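You operate a simulated robot arm through the tools that you are given. There is no shell and no other tool.

You are at the controls of a simulated robot arm. One attempt, no reset.

Task
Form the Lot 92 coil to the size on the job card.
Fine: set the dial, lay it in the nest, bridge over, press down, bridge back; leave the other coil.
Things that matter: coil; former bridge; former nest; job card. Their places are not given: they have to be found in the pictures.

It is judged by the outcome, as a careful person would: the job done as asked, and still so three seconds after it is handed in. It fails if anything else is knocked over, pushed out of place, dropped, spilled or broken.

Robot
A 5-joint arm with a two-finger parallel gripper, fixed in place. Base frame: the origin is at the foot of the arm, x ahead of it, y to its left, z up. Lengths are in m, angles in degrees, forces in N, time in s.
With the tool pointing down near the work surface it reaches from about 0.26 to 0.68 m from the base axis. Its first joint turns from -66.0 to 66.0 degrees. The tool tilts only in the upright plane through the base axis and itself; it spins freely about its own axis. Payload 2.9 kg.
The tool frame sits at the grasp point between the pads (the TCP): z along the fingers, y along the line on which they close. The tips reach 0.03 m beyond it. Largest opening 0.11 m; finger width 0.02, thickness 0.01; the body of the gripper, 0.048 by 0.112 m, starts 0.055 m behind the TCP.
Orientation is that of the tool frame in the base frame, as [roll, pitch, yaw] about the fixed x, y, z axes, in that order (R = Rz(yaw) Ry(pitch) Rx(roll)). With the fingers straight down and closing along the base's y, the tool's x points along the base's -x, its y along +y and its z along -z.

Tools
- The arm moves only by the tool send_rows. Its argument "motion" is a list of rows, each a list of 7 numbers: the shift along the tool's x, y, z in m, then the turn, a rotation vector about the tool's x, y, z in degrees, then the opening, from 0 (shut) to 1 (fully open). In form: [[x, y, z, wx, wy, wz, grip], ...]. A call has 1 to 20 rows; each row shifts and turns the commanded pose from where the row before left it, along the tool's axes as they then stand. Rows are played at 5 a second. More than 0.05 m and 8.6 degrees between two rows, or a gripper value outside its range, and nothing of the call is played. A pose out of reach is approached as far as the arm can. The call stops where the force on the tool passes 50 N (or 10 N more than at its start, if that is more) or the arm is blocked; 0.2 s more then pass. The fingers move at their own pace (about 0.108 m/s each) and stop on an object; they squeeze with about 35 N. The grip force told is the motor's: it shows also when the fingers shut on nothing. Time passes only in rows, and 0.2 s behind the last, so rows that do not move let the fingers close. The reply holds the time, the measured pose of the TCP, the force on the tool along the base axes, the opening and the grip force, in the units named above and with some noise, with the torque about the TCP (base axes, N m) and any sound that the robot's microphone picked up.
- Cameras (640 x 400 px; columns grow to the right, rows downward): "scene" is fixed at [0.0284, -0.4449, 0.6084]; the picture's right is [0.86, -0.52, 0.00], its down [-0.28, -0.47, -0.84] and it looks along [0.43, 0.72, -0.55] (base axes); focal length 368 px, centre (320, 200). "wrist" rides on the gripper at [0.072, 0.017, -0.103] in the tool frame; the picture's right is [-0.23, 0.97, 0.00], its down [-0.76, -0.18, -0.62] and it looks along [-0.61, -0.14, 0.78] (tool axes); focal length 222 px, centre (320, 200).
- camera(camera): a new picture of that camera. The clock stands still meanwhile.
- probe_pixels(camera, pixels): for up to 12 pixels [column, row] of the newest picture of that camera ("zoom" is the newest enlarged one), the place [x, y, z] in the base frame of the surface seen there, good to about 0.002 m. The clock stands still meanwhile.
- close_up(camera, box): a new picture of the part [left, top, right, bottom] of that camera's present view, enlarged. The clock stands still meanwhile.
- sign_off(): hands the job in; it is judged then, once.

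Open the gripper and draw the arm clear of the work before you hand the job in, unless the task says otherwise.

The tools are called as a command line: name --pt "numbers of a row" for each row, then --argument value for the rest, lists and objects as JSON in quotes. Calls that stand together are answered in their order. send_rows: Moves the arm, as the interface text tells. Its arguments: {"type":"object","properties":{"motion":{"type":"array","items":{"type":"array","items":{"type":"number"}}}},"required":["motion"]} The other tools are called the same way: camera (camera) takes a picture; probe_pixels (camera, pixels) gives the place of the surface under pixels of a picture; close_up (camera, box) takes an enlarged picture of a part of a camera's view; sign_off () hands the job in.

At the start:

```text
time_s: 0.0
ee_pos: [0.4994, 0.1595, 0.2739]
tcp_rot: [180.0, 0.0, 179.9]
force: [0.4, -0.3, -0.2]
moment: [-0.01, -0.01, -0.04]
opening: 0.1099
gripper_force: 0.0
```

scene: 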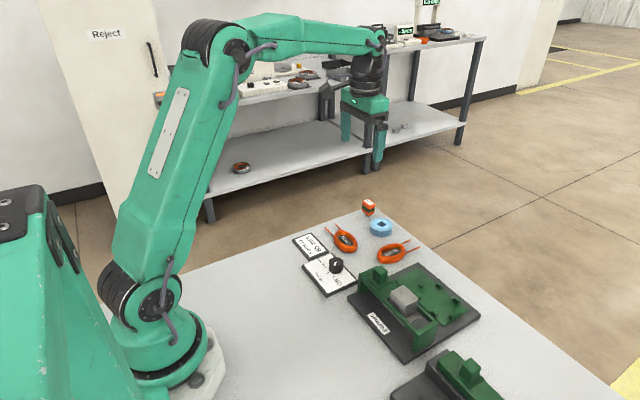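
wrist: 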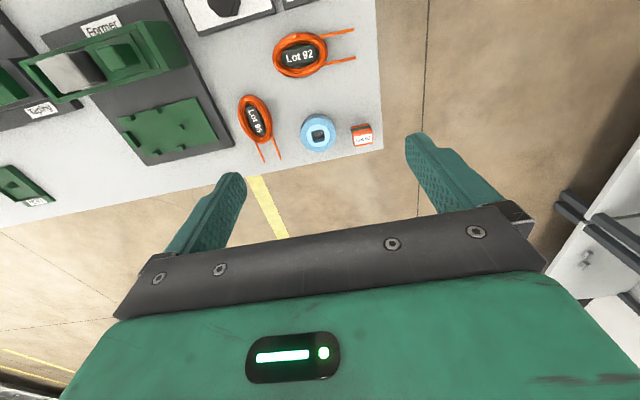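

The scene shows two coils near (345,240) and (393,252), the job card and dial near (320,260), and the former near (413,310). I'll take enlarged views to read the labels.

close_up --camera "scene" --box '[280, 190, 440, 290]'

close_up --camera "scene" --box '[330, 250, 500, 370]'

close_up --camera "wrist" --box '[0, 0, 400, 220]'

```text
4.00 times, centred on (360, 240) of scene
```

zoom: 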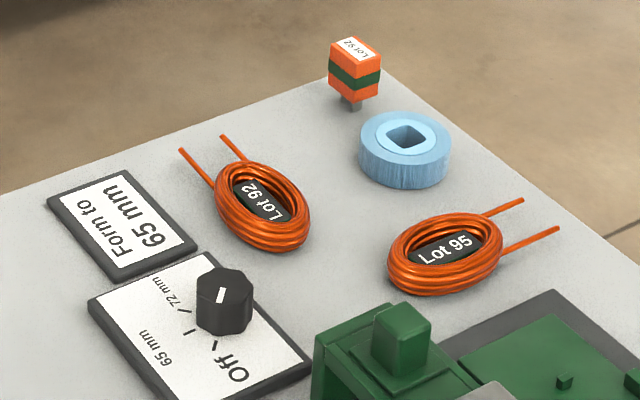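

```text
3.33 times, centred on (415, 310) of scene
```

zoom: 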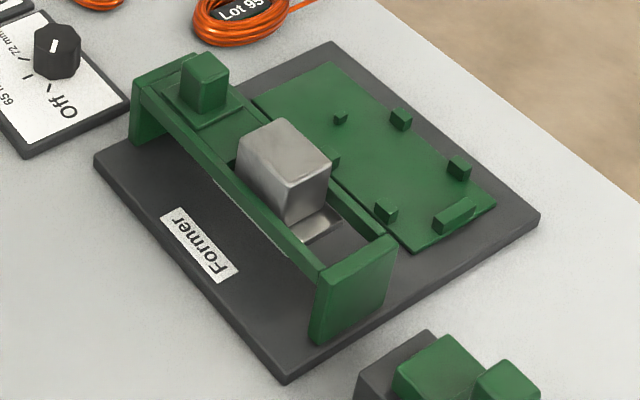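

```text
1.60 times, centred on (200, 110) of wrist
```

zoom: 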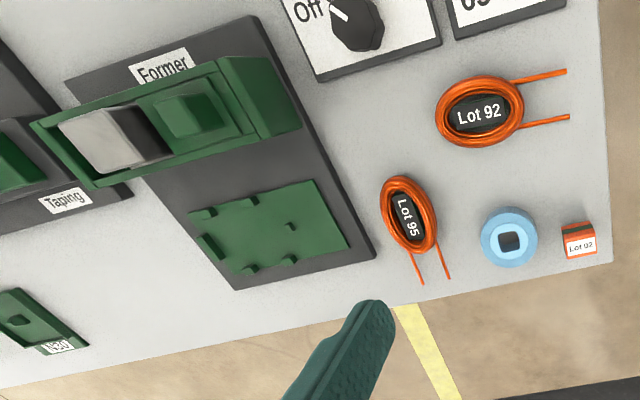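

The job card reads "Form to 65 mm". Now I'll probe the layout around the former, dial and coils from a fresh enlarged view.

close_up --camera "scene" --box '[340, 250, 490, 370]'

close_up --camera "wrist" --box '[0, 0, 240, 150]'

close_up --camera "scene" --box '[370, 320, 530, 400]'

close_up --camera "scene" --box '[290, 225, 370, 300]'

```text
3.33 times, centred on (415, 310) of scene
```

zoom: 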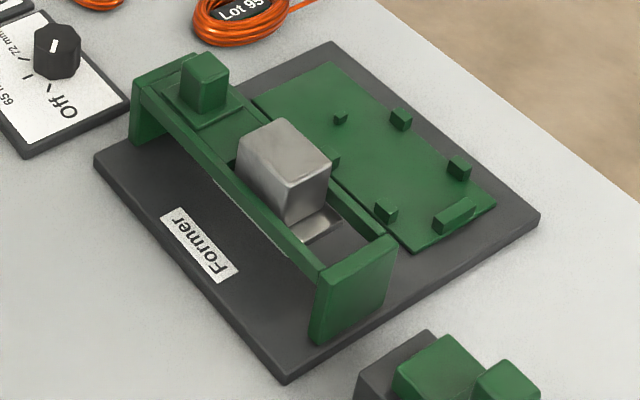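

```text
2.67 times, centred on (120, 75) of wrist
```

zoom: 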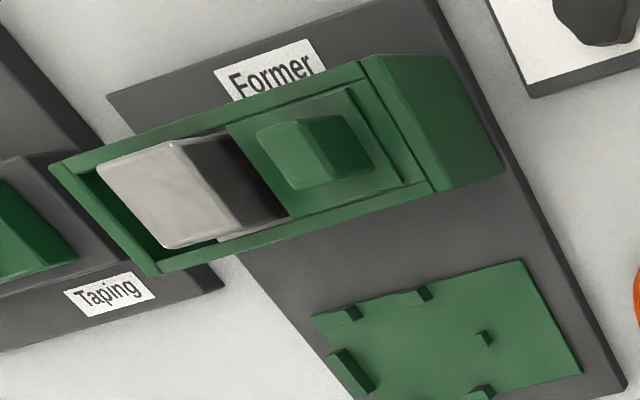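

```text
4.00 times, centred on (450, 360) of scene
```

zoom: 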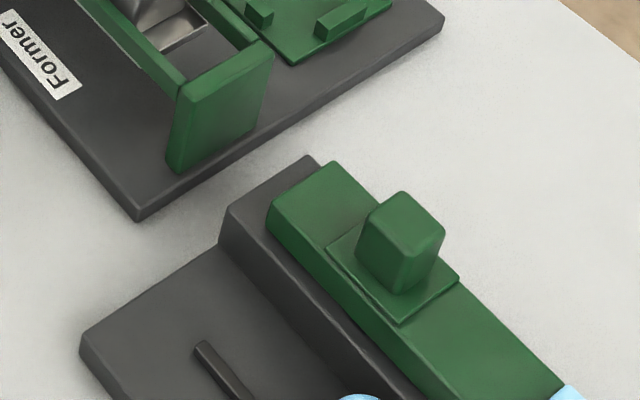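

```text
5.33 times, centred on (330, 262) of scene
```

zoom: 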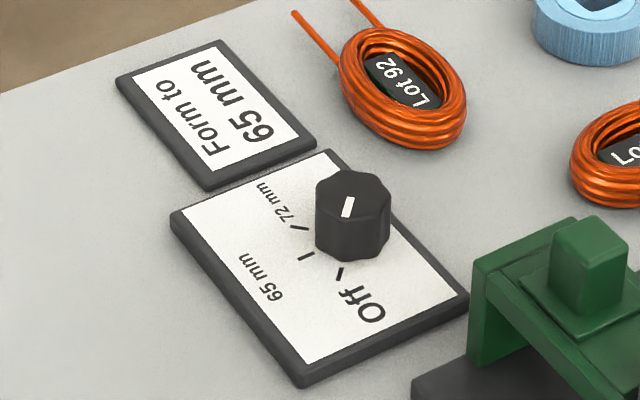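

Zoom shows the dial knob at (352,215) with marks for Off (340,273), 65 mm (305,258) and 72 mm (298,228). I'll probe those along with the label strip.

probe_pixels --camera "zoom" --pixels '[[340, 273], [305, 258], [298, 228], [350, 198], [345, 214], [352, 185], [320, 190], [388, 195], [372, 308], [265, 278], [265, 205], [330, 255]]'

probe_pixels --camera "scene" --pixels '[[345, 240], [393, 252], [333, 234], [354, 248], [325, 228], [335, 225], [380, 268], [404, 294], [446, 307], [358, 298], [415, 360], [500, 317]]'

close_up --camera "wrist" --box '[160, 0, 400, 150]'

```text
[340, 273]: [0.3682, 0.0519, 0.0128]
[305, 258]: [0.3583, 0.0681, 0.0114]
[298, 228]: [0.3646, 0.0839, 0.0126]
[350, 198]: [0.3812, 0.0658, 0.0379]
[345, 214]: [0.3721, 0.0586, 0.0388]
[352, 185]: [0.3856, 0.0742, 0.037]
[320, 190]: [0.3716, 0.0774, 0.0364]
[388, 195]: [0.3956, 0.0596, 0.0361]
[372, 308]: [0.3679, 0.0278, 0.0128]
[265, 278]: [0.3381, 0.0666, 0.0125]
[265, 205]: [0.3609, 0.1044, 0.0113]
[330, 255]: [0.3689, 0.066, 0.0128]
```

```text
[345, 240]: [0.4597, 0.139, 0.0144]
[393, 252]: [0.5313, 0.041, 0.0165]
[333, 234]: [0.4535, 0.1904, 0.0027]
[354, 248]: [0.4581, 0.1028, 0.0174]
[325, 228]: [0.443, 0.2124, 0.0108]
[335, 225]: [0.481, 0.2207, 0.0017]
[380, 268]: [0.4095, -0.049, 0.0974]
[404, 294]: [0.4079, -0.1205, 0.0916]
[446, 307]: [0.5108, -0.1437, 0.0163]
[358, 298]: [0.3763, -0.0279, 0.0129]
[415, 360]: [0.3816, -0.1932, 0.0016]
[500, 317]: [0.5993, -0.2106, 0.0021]
```

```text
2.67 times, centred on (280, 75) of wrist
```

zoom: 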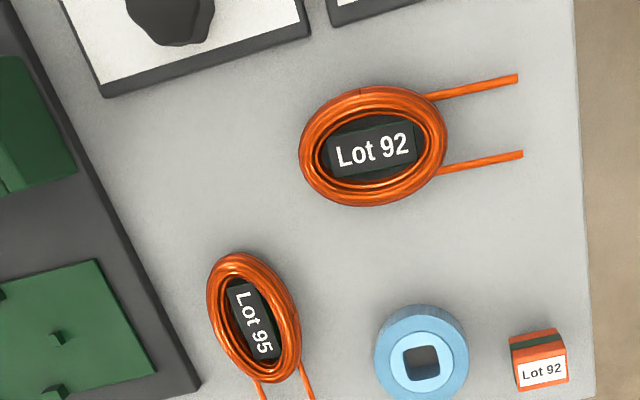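

Pointer on the dial sits at "Off"; 65 mm is one 45° step clockwise seen from above. Now I'll map the former: bridge frame, handle, ram, and nest pegs.

close_up --camera "scene" --box '[340, 250, 490, 370]'

probe_pixels --camera "zoom" --pixels '[[205, 60], [187, 88], [220, 90], [145, 100], [150, 140], [283, 140], [247, 150], [320, 165], [290, 185], [320, 225], [325, 275], [390, 245]]'

probe_pixels --camera "zoom" --pixels '[[341, 115], [401, 115], [459, 165], [386, 210], [455, 213], [400, 170], [325, 68], [490, 205], [415, 247], [262, 108], [160, 75], [315, 315]]'

probe_pixels --camera "zoom" --pixels '[[240, 240], [200, 245], [120, 160], [330, 50], [535, 220], [285, 375], [355, 285], [225, 145], [180, 110], [210, 120], [335, 160], [230, 80]]'

```text
3.33 times, centred on (415, 310) of scene
```

zoom: 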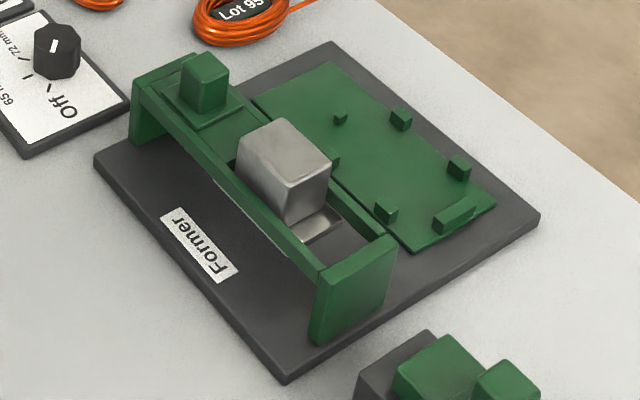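

```text
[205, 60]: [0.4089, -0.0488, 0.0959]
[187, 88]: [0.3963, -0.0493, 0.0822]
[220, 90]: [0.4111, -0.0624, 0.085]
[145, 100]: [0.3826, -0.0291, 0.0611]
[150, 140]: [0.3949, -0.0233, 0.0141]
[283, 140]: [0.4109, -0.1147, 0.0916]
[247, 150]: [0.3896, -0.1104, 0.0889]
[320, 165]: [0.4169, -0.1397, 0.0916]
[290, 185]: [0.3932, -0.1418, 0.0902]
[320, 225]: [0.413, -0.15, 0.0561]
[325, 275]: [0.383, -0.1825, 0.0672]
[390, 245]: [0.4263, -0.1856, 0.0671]
```

```text
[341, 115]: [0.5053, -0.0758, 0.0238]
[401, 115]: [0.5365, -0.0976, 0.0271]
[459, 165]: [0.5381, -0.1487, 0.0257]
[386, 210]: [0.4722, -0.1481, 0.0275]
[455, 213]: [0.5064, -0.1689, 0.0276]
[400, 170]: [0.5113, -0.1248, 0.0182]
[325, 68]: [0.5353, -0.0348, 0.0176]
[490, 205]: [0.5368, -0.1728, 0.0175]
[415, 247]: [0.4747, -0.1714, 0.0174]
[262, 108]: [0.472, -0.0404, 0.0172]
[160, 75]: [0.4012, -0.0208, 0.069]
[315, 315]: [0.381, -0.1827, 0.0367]
```

```text
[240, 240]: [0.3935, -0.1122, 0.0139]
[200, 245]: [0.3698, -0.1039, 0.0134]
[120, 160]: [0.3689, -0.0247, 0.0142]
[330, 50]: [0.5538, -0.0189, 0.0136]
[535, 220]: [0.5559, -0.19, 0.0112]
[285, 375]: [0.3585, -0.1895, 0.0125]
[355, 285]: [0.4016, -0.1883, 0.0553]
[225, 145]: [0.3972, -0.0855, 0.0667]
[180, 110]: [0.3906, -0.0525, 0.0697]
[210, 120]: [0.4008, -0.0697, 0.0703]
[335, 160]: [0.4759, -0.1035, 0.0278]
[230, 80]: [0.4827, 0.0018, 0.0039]
```

The former spans x 0.36–0.556, with the bridge at x≈0.405 and the nest centred about (0.506,-0.124). I'll move the arm above the dial at about (0.384,0.067) for a closer look.

send_rows --pt "0.0289 -0.0231 0.0235 0 0 0 1" --pt "0.0289 -0.0231 0.0235 0 0 0 1" --pt "0.0289 -0.0231 0.0235 0 0 0 1" --pt "0.0289 -0.0231 0.0235 0 0 0 1" --pt "0 0 0 0 0 0 1"

camera --camera "wrist"

camera --camera "scene"

```text
time_s: 1.2
ee_pos: [0.3834, 0.0676, 0.178]
tcp_rot: [-180.0, -0.1, -180.0]
force: [-0.7, 0.2, -0.6]
moment: [0.0, 0.03, 0.03]
opening: 0.11
gripper_force: 0.0
```

```text
taken
```

wrist: 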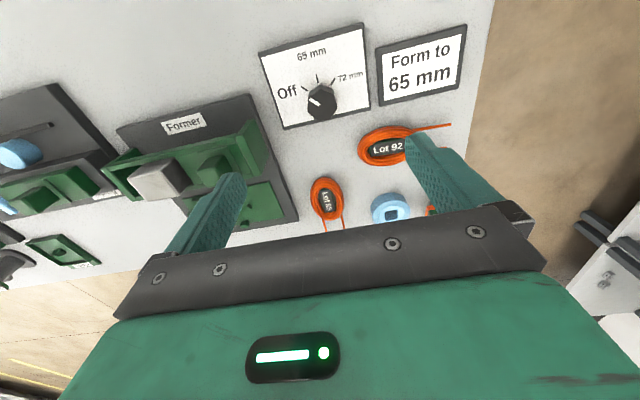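

```text
taken
```

scene: 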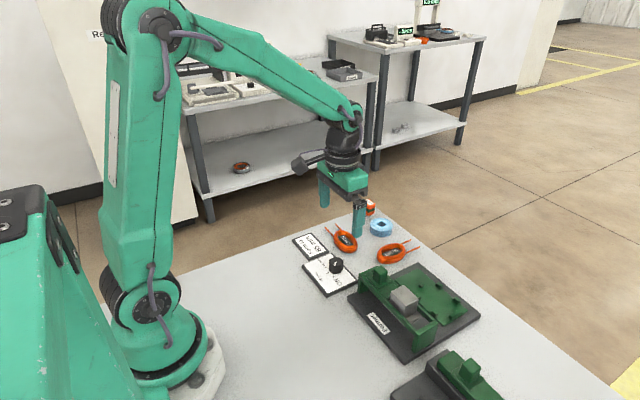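

The dial knob is at wrist (320,100). I'll zoom on the dial and on the Lot 92 coil.

close_up --camera "wrist" --box '[250, 20, 410, 130]'

probe_pixels --camera "wrist" --pixels '[[318, 101], [320, 91], [310, 98], [331, 102], [322, 112], [306, 105], [317, 76], [297, 88], [342, 78]]'

close_up --camera "scene" --box '[310, 200, 430, 275]'

```text
3.64 times, centred on (330, 75) of wrist
```

zoom: 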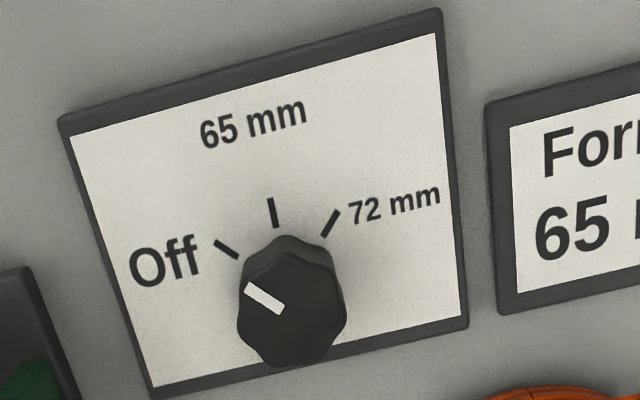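

```text
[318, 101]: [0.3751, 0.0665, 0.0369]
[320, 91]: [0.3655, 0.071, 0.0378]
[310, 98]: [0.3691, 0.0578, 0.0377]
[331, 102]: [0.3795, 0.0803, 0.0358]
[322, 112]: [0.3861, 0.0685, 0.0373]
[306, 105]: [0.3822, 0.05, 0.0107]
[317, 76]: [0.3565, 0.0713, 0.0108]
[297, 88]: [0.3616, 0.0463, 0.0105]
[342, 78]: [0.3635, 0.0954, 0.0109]
```

```text
5.33 times, centred on (370, 238) of scene
```

zoom: 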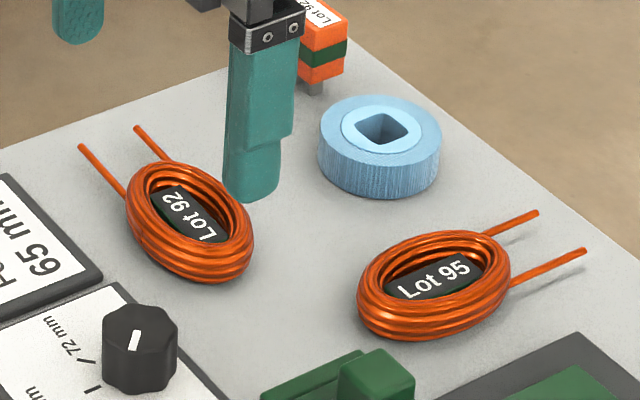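

I'll pin down the knob's centre with a tight zoom from the scene camera.

close_up --camera "scene" --box '[316, 250, 356, 275]'

close_up --camera "wrist" --box '[296, 75, 344, 125]'

```text
16.00 times, centred on (336, 262) of scene
```

zoom: 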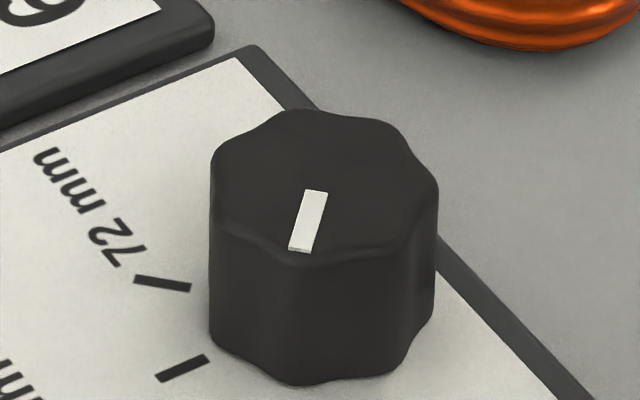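

```text
8.00 times, centred on (320, 100) of wrist
```

zoom: 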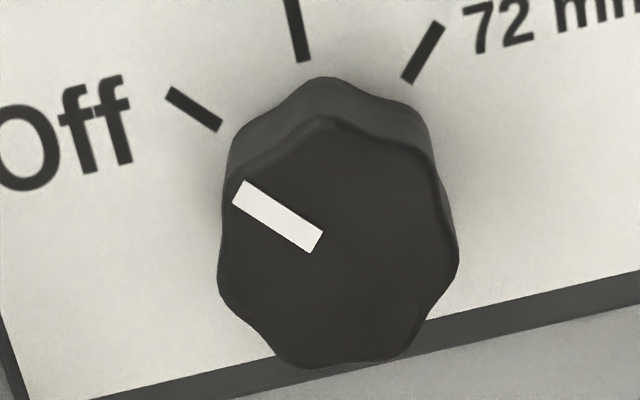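

Knob top centre appears near (337,240) in the zoom; probing that and its edges.

probe_pixels --camera "zoom" --pixels '[[338, 240], [325, 125], [330, 355], [230, 240], [448, 250], [250, 190], [310, 240], [425, 165], [250, 310], [410, 335]]'

```text
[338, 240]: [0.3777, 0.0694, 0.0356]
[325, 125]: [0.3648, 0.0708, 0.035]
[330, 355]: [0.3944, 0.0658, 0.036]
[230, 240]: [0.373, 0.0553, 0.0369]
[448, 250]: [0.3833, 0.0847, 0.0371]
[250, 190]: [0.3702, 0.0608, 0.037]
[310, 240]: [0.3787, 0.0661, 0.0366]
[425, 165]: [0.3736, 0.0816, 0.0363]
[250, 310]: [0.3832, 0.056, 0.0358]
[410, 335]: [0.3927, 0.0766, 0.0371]
```

Knob centre is about (0.380,0.070), diameter 0.030. Probing marks more precisely to know the turn angle.

probe_pixels --camera "zoom" --pixels '[[175, 96], [214, 124], [293, 5], [303, 55], [436, 30], [408, 76], [240, 190], [316, 242]]'

```text
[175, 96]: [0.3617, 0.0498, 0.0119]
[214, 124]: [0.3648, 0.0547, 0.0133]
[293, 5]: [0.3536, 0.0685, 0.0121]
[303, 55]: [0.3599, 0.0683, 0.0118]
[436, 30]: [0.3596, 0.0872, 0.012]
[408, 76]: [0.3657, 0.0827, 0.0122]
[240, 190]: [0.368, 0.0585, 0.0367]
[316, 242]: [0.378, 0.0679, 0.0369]
```

Mark geometry gives a centre of about (0.381,0.069) and steps of ~42–45°. I'll descend over the knob, partially closed, to tips just above the card plate.

send_rows --pt "0.0024 0.0014 0.03 0 0 0 0.7" --pt "0 0 0.04 0 0 0 0.6" --pt "0 0 0.035 0 0 0 0.6" --pt "0 0 0.015 0 0 0 0.6" --pt "0 0 0.01 0 0 0 0.6" --pt "0 0 0 0 0 0 0.6"

camera --camera "wrist"

close_up --camera "scene" --box '[290, 210, 390, 290]'

```text
time_s: 2.6
ee_pos: [0.3821, 0.0674, 0.0496]
tcp_rot: [180.0, 0.0, -180.0]
force: [0.3, 0.4, 0.5]
moment: [-0.03, 0.0, -0.03]
opening: 0.0659
gripper_force: 0.1
```

```text
taken
```

wrist: 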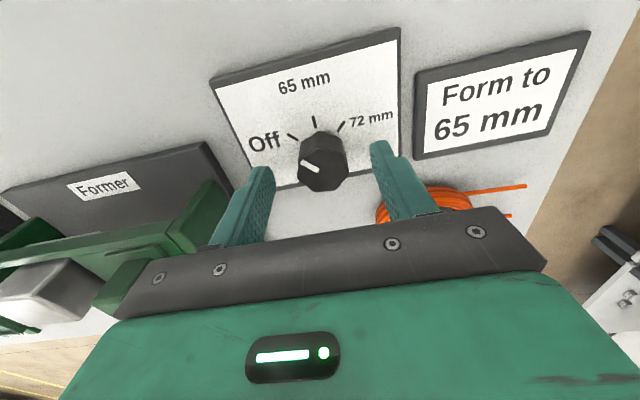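

```text
5.00 times, centred on (340, 250) of scene
```

zoom: 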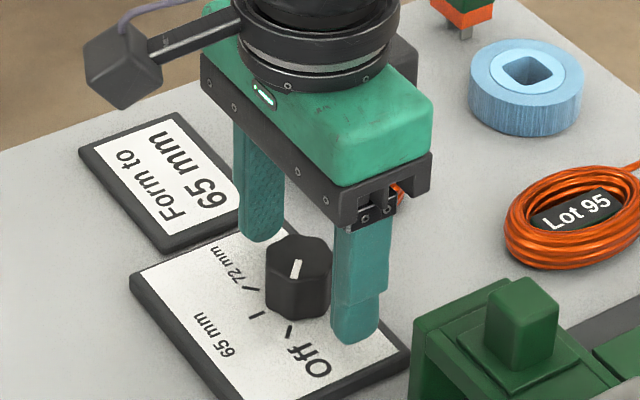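

Fingers straddle the knob symmetrically. Closing on it.

send_rows --pt "0 0.0008 0 0 0 0 0.2" --pt "0 0 0 0 0 0 0.2" --pt "0 0 0 0 0 0 0.2"

camera --camera "wrist"

```text
time_s: 3.4
ee_pos: [0.3826, 0.0698, 0.0499]
tcp_rot: [-180.0, 0.2, -180.0]
force: [3.0, 28.5, -9.8]
moment: [0.31, -0.14, -0.04]
opening: 0.0312
gripper_force: 44.8
```

```text
taken
```

wrist: 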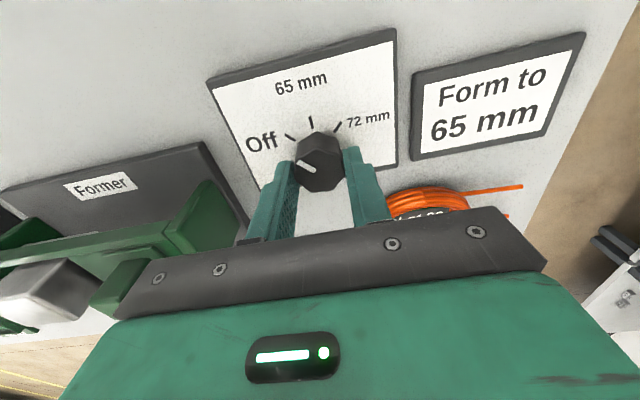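

A 28 N side force in +y shows the knob is slightly to +y; I'll shift +y 2 mm to relieve it.

send_rows --pt "0 0.002 0 0 0 0 0.2" --pt "0 0 0 0 0 0 0.2"

```text
time_s: 4.0
ee_pos: [0.3814, 0.0688, 0.0481]
tcp_rot: [180.0, 0.0, 179.8]
force: [2.5, -2.3, -4.5]
moment: [0.4, -1.03, 0.02]
opening: 0.0315
gripper_force: 44.6
```

Side force is relieved (−2 N). Now turning clockwise seen from above (positive about tool z) in steps totalling 45°.

send_rows --pt "0 0 0 0 0 7.5 0.2" --pt "0 0 0 0 0 7.5 0.2" --pt "0 0 0 0 0 7.5 0.2" --pt "0 0 0 0 0 7.5 0.2" --pt "0 0 0 0 0 7.5 0.2" --pt "0 0 0 0 0 7.5 0.2" --pt "0 0 0 0 0 0 0.2"

camera --camera "wrist"

close_up --camera "scene" --box '[290, 210, 390, 290]'

```text
time_s: 5.6
ee_pos: [0.3803, 0.07, 0.0495]
tcp_rot: [-179.7, -0.2, 134.7]
force: [-10.8, -24.1, -8.7]
moment: [-0.32, 0.31, 0.0]
opening: 0.0314
gripper_force: 44.6
```

```text
taken
```

wrist: 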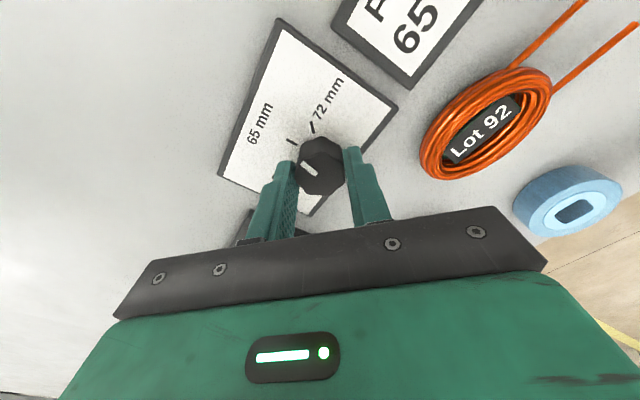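

```text
5.00 times, centred on (340, 250) of scene
```

zoom: 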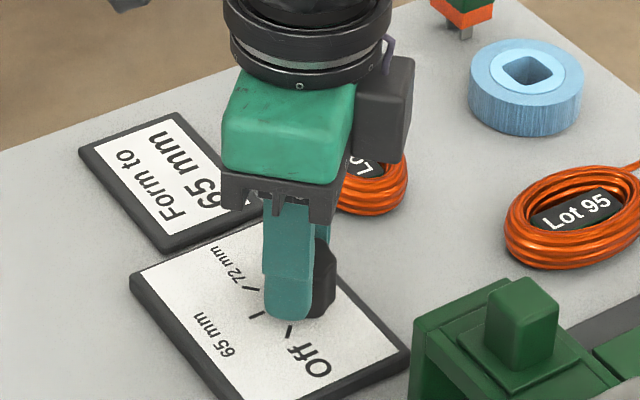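

The pointer now seems to aim at the 65 mm mark (292,141). Zooming to check before releasing.

close_up --camera "wrist" --box '[270, 110, 350, 200]'

```text
4.44 times, centred on (310, 155) of wrist
```

zoom: 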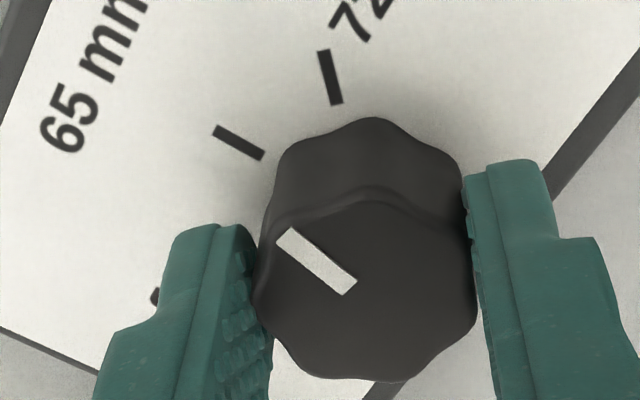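

Pointer lines up with 65 mm. Releasing and rising straight up to verify.

send_rows --pt "0 0 0 0 0 0 0.6" --pt "0 0 0 0 0 0 0.6" --pt "0 0 -0.03 0 0 0 0.6" --pt "0 0 -0.045 0 0 0 0.6" --pt "0 0 -0.045 0 0 0 0.6" --pt "0 0 0 0 0 0 0.6"

close_up --camera "wrist" --box '[260, 50, 380, 150]'

close_up --camera "scene" --box '[300, 210, 400, 290]'

```text
time_s: 7.0
ee_pos: [0.3786, 0.0723, 0.1711]
tcp_rot: [179.9, 0.0, 135.0]
force: [-0.8, -0.4, 0.1]
moment: [0.02, 0.0, 0.01]
opening: 0.0659
gripper_force: 0.0
```

```text
4.00 times, centred on (320, 100) of wrist
```

zoom: 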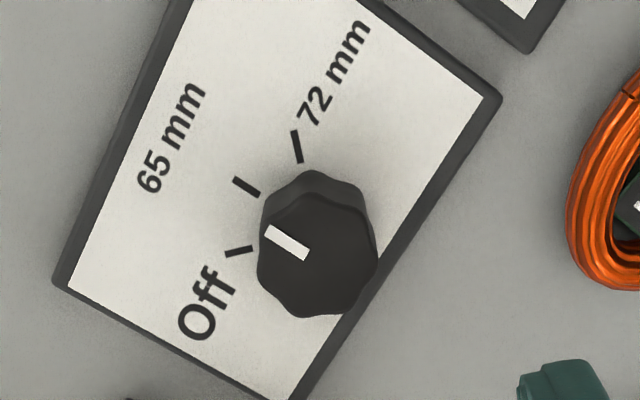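

```text
5.00 times, centred on (350, 250) of scene
```

zoom: 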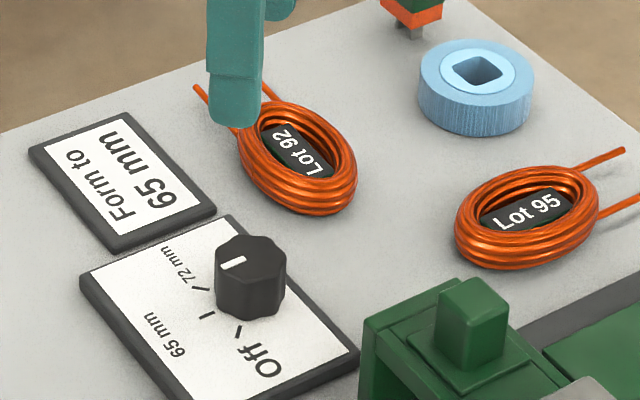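

Pointer and 65 mm mark look parallel; probing to confirm the angle numerically.

close_up --camera "wrist" --box '[290, 75, 350, 135]'

camera --camera "wrist"

```text
6.67 times, centred on (320, 105) of wrist
```

zoom: 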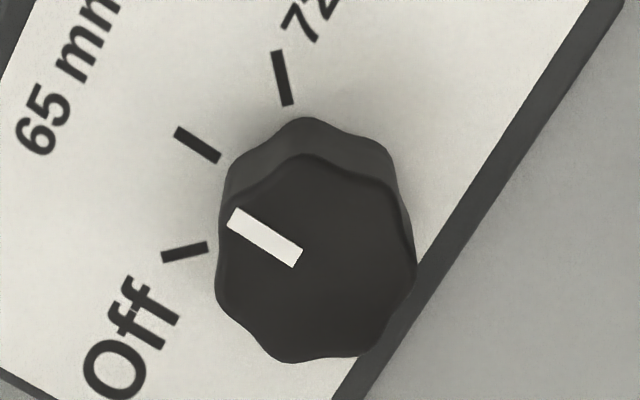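

```text
taken
```

wrist: 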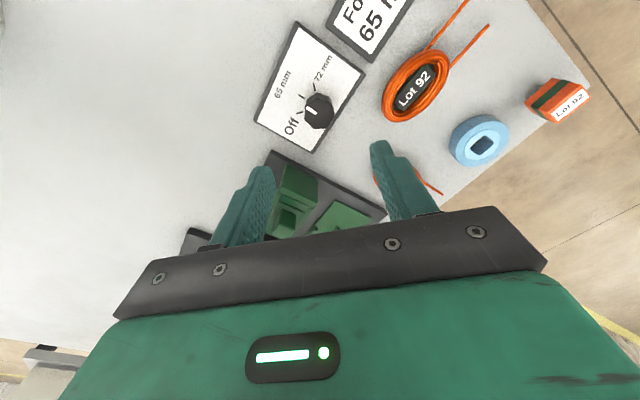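

Pointer (32°) and 65 mm mark (34°) agree within a couple of degrees. Next, measure the Lot 92 coil at wrist (418,85).

close_up --camera "wrist" --box '[365, 0, 495, 130]'

```text
3.08 times, centred on (430, 65) of wrist
```

zoom: 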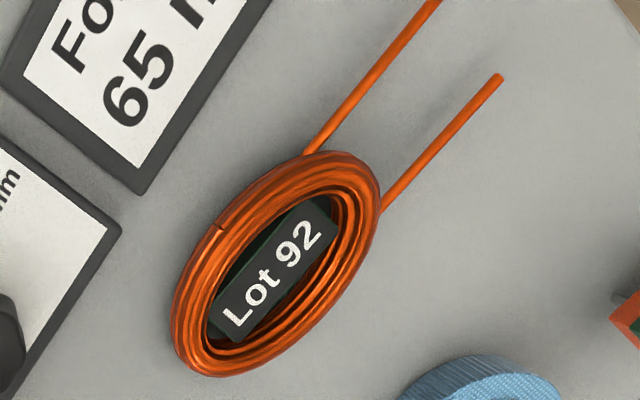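

probe_pixels --camera "zoom" --pixels '[[275, 275], [330, 165], [375, 200], [182, 360], [230, 370], [185, 280], [345, 290], [222, 215], [305, 150], [385, 208], [500, 77], [370, 70]]'

probe_pixels --camera "zoom" --pixels '[[350, 160], [340, 300], [290, 350], [245, 193], [200, 250], [175, 320], [370, 240], [270, 200], [310, 310], [310, 325], [240, 270], [255, 240]]'

```text
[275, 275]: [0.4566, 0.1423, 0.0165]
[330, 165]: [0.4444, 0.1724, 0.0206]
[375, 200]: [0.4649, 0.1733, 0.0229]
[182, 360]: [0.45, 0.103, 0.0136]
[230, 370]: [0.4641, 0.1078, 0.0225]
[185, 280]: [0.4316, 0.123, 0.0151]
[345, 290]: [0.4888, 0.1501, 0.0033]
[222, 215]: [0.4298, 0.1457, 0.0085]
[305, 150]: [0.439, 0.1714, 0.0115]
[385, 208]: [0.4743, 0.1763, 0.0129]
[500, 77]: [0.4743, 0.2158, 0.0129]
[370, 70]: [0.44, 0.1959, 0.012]
```

```text
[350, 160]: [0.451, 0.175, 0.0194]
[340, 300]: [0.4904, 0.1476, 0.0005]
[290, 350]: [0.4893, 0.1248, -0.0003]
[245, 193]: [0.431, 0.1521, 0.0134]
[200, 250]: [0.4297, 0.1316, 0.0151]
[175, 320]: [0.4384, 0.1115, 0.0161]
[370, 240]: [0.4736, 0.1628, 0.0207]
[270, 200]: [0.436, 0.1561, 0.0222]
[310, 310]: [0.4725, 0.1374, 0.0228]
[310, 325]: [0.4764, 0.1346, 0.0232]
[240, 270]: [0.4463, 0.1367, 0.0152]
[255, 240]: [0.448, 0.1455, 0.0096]
```

Coil is centred near (0.457,0.140), long axis and leads along +y (leads at x 0.440 and 0.474), height ≈0.023 — already oriented like the nest. I'll spin the tool so the fingers close along x and move above it.

send_rows --pt "0 0 0 0 0 7.5 0.8" --pt "0 0 0 0 0 7.5 0.8" --pt "0 0 0 0 0 7.5 0.8" --pt "0 0 0 0 0 7.5 0.8" --pt "0 0 0 0 0 7.5 0.8" --pt "0 0 0 0 0 7.5 0.8" --pt "0.034 0.035 0 0 0 0 0.8" --pt "0.034 0.0355 0 0 0 0 0.8" --pt "0 0 0 0 0 0 0.8"

camera --camera "wrist"

camera --camera "scene"

```text
time_s: 9.0
ee_pos: [0.4517, 0.1395, 0.1694]
tcp_rot: [-180.0, 0.0, 90.0]
force: [0.0, 0.7, 0.1]
moment: [-0.05, 0.0, -0.02]
opening: 0.0881
gripper_force: 0.0
```

```text
taken
```

wrist: 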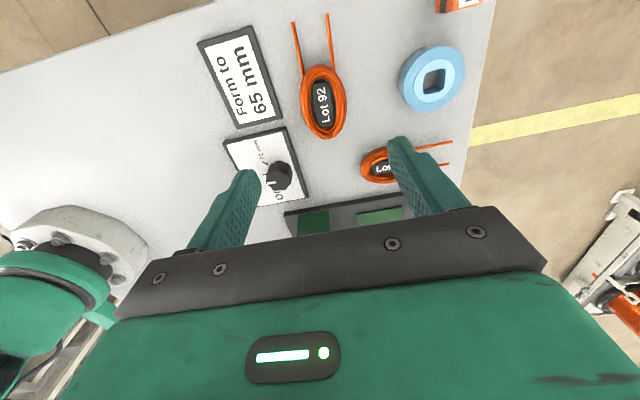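

```text
taken
```

scene: 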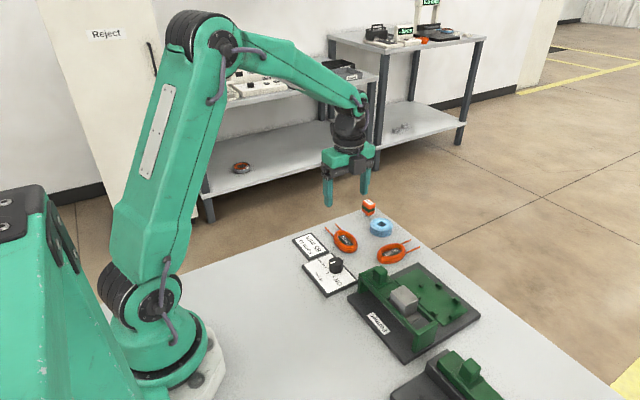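

I'll measure the coil in a close-up from this viewpoint.

close_up --camera "wrist" --box '[280, 0, 370, 150]'

close_up --camera "wrist" --box '[285, 55, 365, 145]'

```text
2.67 times, centred on (325, 75) of wrist
```

zoom: 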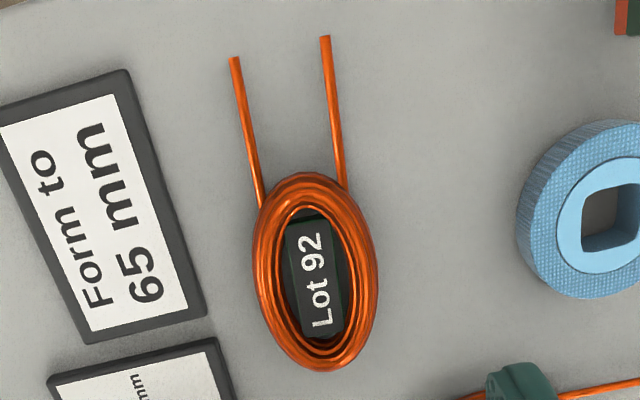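

```text
4.44 times, centred on (325, 100) of wrist
```

zoom: 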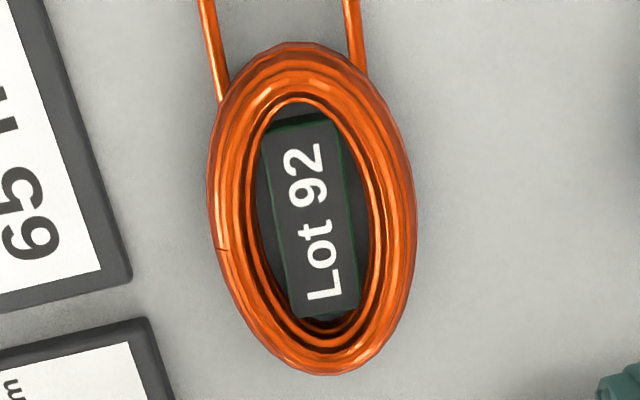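

Probing the coil's extremes: left (214,200), right (410,225), top (290,48), bottom (325,368).

probe_pixels --camera "zoom" --pixels '[[214, 200], [222, 250], [410, 190], [408, 240], [290, 48], [305, 48], [325, 370], [310, 370], [225, 130], [395, 140], [210, 20], [352, 20]]'

probe_pixels --camera "zoom" --pixels '[[235, 200], [385, 200], [295, 75], [325, 350], [218, 90], [362, 65], [205, 5], [350, 5], [275, 125], [338, 122], [300, 315], [355, 300]]'

```text
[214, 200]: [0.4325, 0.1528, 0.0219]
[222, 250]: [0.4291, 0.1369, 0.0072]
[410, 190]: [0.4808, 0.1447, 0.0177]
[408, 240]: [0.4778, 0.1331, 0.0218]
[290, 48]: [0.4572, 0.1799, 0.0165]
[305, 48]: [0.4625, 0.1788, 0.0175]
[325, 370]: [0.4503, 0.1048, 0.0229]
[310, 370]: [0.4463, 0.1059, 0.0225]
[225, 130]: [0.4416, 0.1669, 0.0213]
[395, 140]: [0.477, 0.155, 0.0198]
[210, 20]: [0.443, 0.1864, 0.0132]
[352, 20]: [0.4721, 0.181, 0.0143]
```

```text
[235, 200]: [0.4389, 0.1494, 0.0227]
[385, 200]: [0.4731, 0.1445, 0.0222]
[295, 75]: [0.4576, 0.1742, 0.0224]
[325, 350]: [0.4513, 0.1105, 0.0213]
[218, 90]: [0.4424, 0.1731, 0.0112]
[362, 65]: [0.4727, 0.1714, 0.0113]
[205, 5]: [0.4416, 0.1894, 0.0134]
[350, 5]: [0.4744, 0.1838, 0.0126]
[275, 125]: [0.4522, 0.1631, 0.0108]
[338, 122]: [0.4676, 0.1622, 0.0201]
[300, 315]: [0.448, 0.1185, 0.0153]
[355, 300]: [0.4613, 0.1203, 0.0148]
```

The coil looks rotated a few degrees; probing the lead tips and bases to get its angle.

close_up --camera "wrist" --box '[270, 0, 360, 80]'

```text
5.00 times, centred on (315, 40) of wrist
```

zoom: 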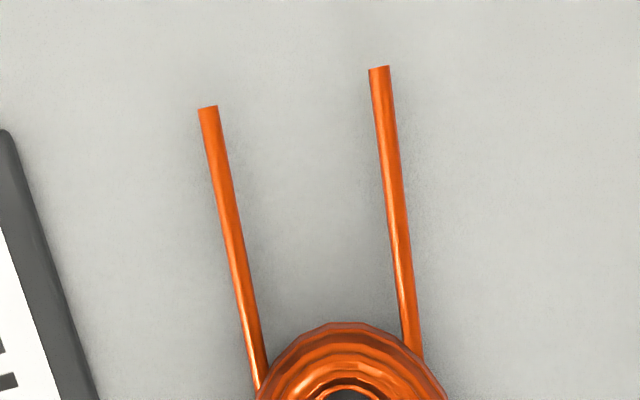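

probe_pixels --camera "zoom" --pixels '[[209, 112], [222, 180], [238, 260], [252, 330], [379, 75], [388, 150], [398, 240], [409, 330]]'

```text
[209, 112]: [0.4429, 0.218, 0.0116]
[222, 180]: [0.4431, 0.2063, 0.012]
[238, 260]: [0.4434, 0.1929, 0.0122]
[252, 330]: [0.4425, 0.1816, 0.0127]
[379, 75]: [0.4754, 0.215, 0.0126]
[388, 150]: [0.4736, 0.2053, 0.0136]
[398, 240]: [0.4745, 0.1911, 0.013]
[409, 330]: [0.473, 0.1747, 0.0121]
```

The coil's tilt is only ~2° clockwise, centre ≈ (0.4555,0.142). Before grasping, I'll view the nest from above to know its exact geometry.

send_rows --pt "-0.045 0.0106 -0.01 0 0 0 0.8" --pt "-0.045 0.0106 -0.01 0 0 0 0.8" --pt "-0.045 0.0106 0 0 0 0 0.8" --pt "-0.045 0.0106 0 0 0 0 0.8" --pt "-0.045 0.0107 0 0 0 0 0.8" --pt "0 0 0 0 0 0 0.8"

camera --camera "wrist"

```text
time_s: 10.4
ee_pos: [0.5045, -0.0879, 0.1901]
tcp_rot: [-179.9, 0.0, 90.0]
force: [0.0, 0.1, 0.2]
moment: [-0.01, -0.01, -0.04]
opening: 0.0884
gripper_force: 0.1
```

```text
taken
```

wrist: 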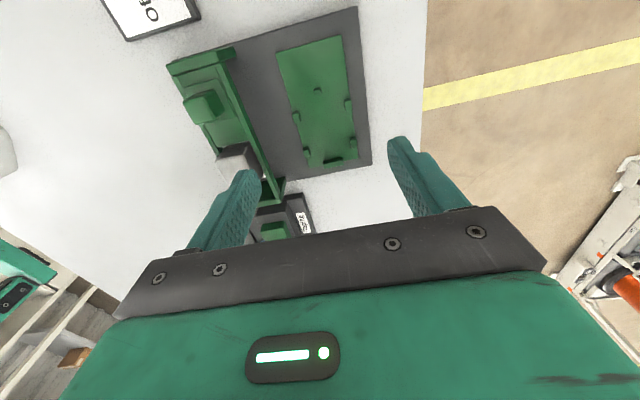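

Nest plate with pegs is visible around (320,105). Zooming in.

close_up --camera "wrist" --box '[160, 0, 380, 200]'

close_up --camera "wrist" --box '[265, 30, 375, 180]'

```text
2.00 times, centred on (270, 100) of wrist
```

zoom: 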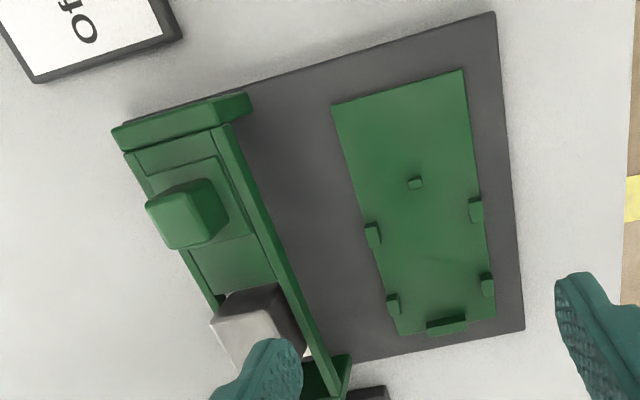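

```text
2.67 times, centred on (320, 105) of wrist
```

zoom: 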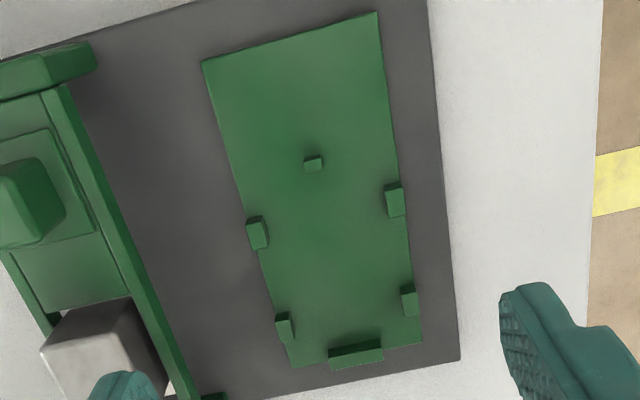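

close_up --camera "wrist" --box '[280, 80, 370, 180]'

```text
4.00 times, centred on (325, 130) of wrist
```

zoom: 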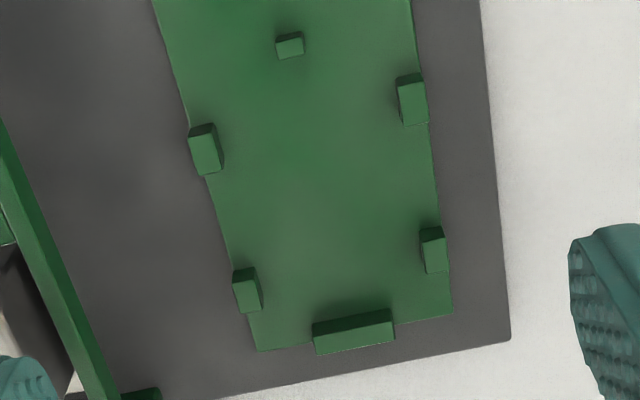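

Probing the inner faces of the pegs and end bar, plus the bridge's front edge.

probe_pixels --camera "zoom" --pixels '[[202, 155], [216, 150], [414, 105], [400, 105], [245, 292], [258, 290], [434, 255], [423, 250], [350, 325], [352, 342], [290, 40], [290, 52]]'

probe_pixels --camera "zoom" --pixels '[[225, 160], [392, 110], [263, 285], [415, 245], [330, 200], [310, 325], [395, 308], [258, 350], [450, 312], [15, 190], [80, 340], [505, 340]]'

```text
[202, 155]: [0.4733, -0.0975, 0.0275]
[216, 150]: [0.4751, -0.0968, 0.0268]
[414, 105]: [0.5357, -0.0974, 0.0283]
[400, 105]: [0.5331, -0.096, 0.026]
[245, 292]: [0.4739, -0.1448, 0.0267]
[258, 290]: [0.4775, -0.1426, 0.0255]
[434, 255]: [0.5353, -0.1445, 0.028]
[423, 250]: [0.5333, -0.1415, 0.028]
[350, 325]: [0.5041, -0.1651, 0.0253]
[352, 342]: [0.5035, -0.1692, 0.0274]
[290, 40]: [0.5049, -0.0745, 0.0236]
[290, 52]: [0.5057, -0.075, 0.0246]
```

```text
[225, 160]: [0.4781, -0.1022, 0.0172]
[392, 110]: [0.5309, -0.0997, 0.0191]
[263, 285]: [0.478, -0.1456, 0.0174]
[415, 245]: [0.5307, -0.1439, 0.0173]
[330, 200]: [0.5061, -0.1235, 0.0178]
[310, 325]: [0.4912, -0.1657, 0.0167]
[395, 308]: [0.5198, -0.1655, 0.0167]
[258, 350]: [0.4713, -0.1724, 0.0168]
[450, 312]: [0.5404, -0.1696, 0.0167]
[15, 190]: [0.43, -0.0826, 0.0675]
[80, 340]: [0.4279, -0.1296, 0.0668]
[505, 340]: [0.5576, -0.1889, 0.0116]
```

Nest centre is (0.505,-0.1215); peg inner faces x 0.4765/0.5325, bar at y −0.164. Before going to the coil, I'll check how close the job card and dial card are to the −x side finger.

close_up --camera "scene" --box '[290, 215, 370, 275]'

```text
6.67 times, centred on (330, 245) of scene
```

zoom: 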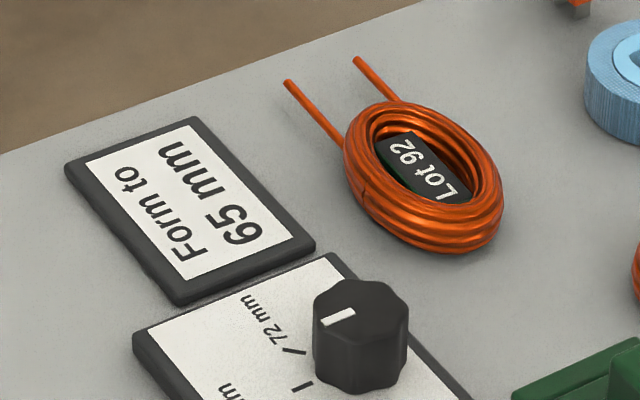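

probe_pixels --camera "zoom" --pixels '[[312, 240], [280, 205], [250, 170], [200, 120], [338, 257], [395, 325], [360, 195], [430, 235], [495, 200], [350, 150], [470, 240], [415, 115]]'

```text
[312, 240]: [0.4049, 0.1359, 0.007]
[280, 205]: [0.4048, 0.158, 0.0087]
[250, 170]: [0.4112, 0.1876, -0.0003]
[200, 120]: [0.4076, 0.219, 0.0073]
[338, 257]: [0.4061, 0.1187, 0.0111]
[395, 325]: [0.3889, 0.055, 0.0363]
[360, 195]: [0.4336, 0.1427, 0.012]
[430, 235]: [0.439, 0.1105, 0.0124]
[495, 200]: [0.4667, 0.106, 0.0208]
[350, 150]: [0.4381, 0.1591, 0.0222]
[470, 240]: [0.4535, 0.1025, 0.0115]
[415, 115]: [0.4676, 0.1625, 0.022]
```

Cards' edge is at x≈0.407, so I'll use a 66 mm opening (finger outer at x≈0.4125). Moving back over the coil and descending to z≈0.10 first.

send_rows --pt "0.0455 -0.0099 0.01 0 0 0 0.6" --pt "0.0455 -0.0099 0.01 0 0 0 0.6" --pt "0.0455 -0.0099 0.01 0 0 0 0.6" --pt "0.0456 -0.0099 0.01 0 0 0 0.6" --pt "0.0456 -0.0099 0.01 0 0 0 0.6" --pt "0 0 0.04 0 0 0 0.6" --pt "0 0 0 0 0 0 0.6"

camera --camera "wrist"

close_up --camera "scene" --box '[290, 180, 410, 280]'

```text
time_s: 12.0
ee_pos: [0.4572, 0.1402, 0.1014]
tcp_rot: [180.0, 0.0, 90.0]
force: [0.4, 0.5, -0.1]
moment: [0.01, 0.0, 0.02]
opening: 0.066
gripper_force: 0.1
```

```text
taken
```

wrist: 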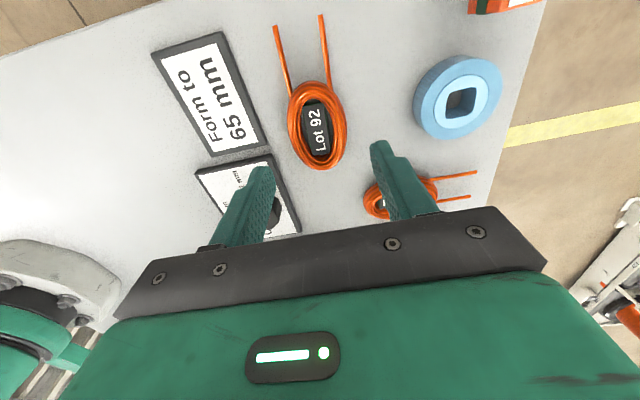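

```text
4.00 times, centred on (350, 230) of scene
```

zoom: 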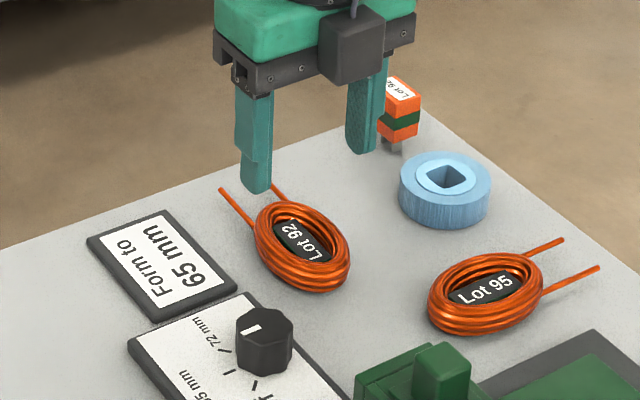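

Descending to grip height (TCP z≈0.0345), watching the force.

send_rows --pt "0 0 0.03 0 0 0 0.6" --pt "0 0 0.02 0 0 0 0.6" --pt "0 0 0.01 0 0 0 0.6" --pt "0 0 0.0055 0 0 0 0.6" --pt "0 0 0 0 0 0 0.6"

camera --camera "wrist"

close_up --camera "scene" --box '[290, 180, 410, 280]'

```text
time_s: 13.2
ee_pos: [0.4563, 0.1417, 0.0339]
tcp_rot: [-180.0, 0.0, 90.0]
force: [0.5, 0.2, -0.6]
moment: [0.01, 0.02, -0.01]
opening: 0.0659
gripper_force: 0.2
```

```text
taken
```

wrist: 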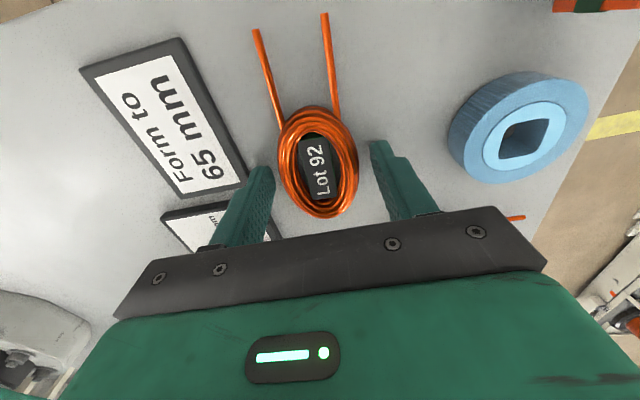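

```text
4.00 times, centred on (350, 230) of scene
```

zoom: 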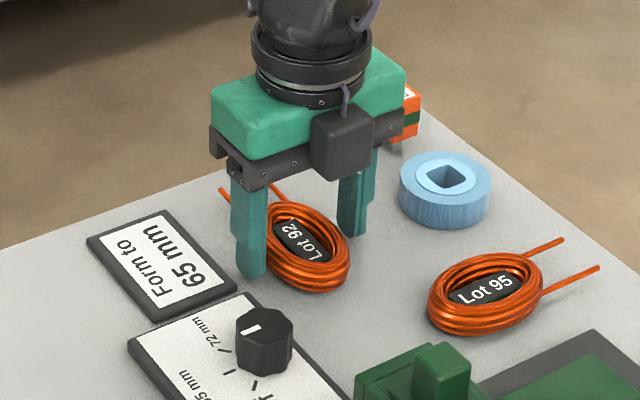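

Fingers straddle the coil cleanly. Closing.

send_rows --pt "0 0 0 0 0 0 0.35" --pt "0 0 0 0 0 0 0.35" --pt "0 0 0 0 0 0 0.35"

camera --camera "wrist"

```text
time_s: 14.0
ee_pos: [0.4557, 0.1411, 0.0347]
tcp_rot: [180.0, 0.1, 90.0]
force: [0.2, 0.8, -1.1]
moment: [0.02, -0.02, -0.04]
opening: 0.0494
gripper_force: 35.3
```

```text
taken
```

wrist: 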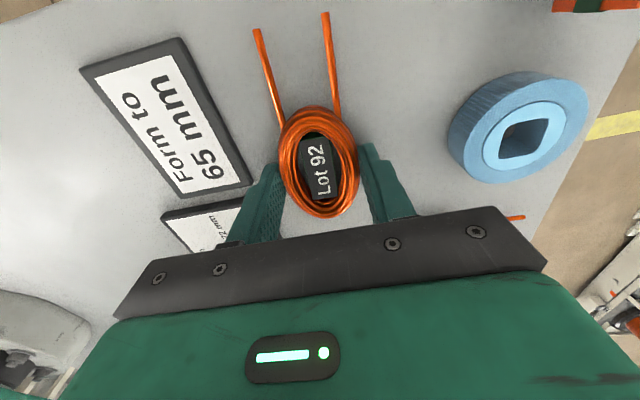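

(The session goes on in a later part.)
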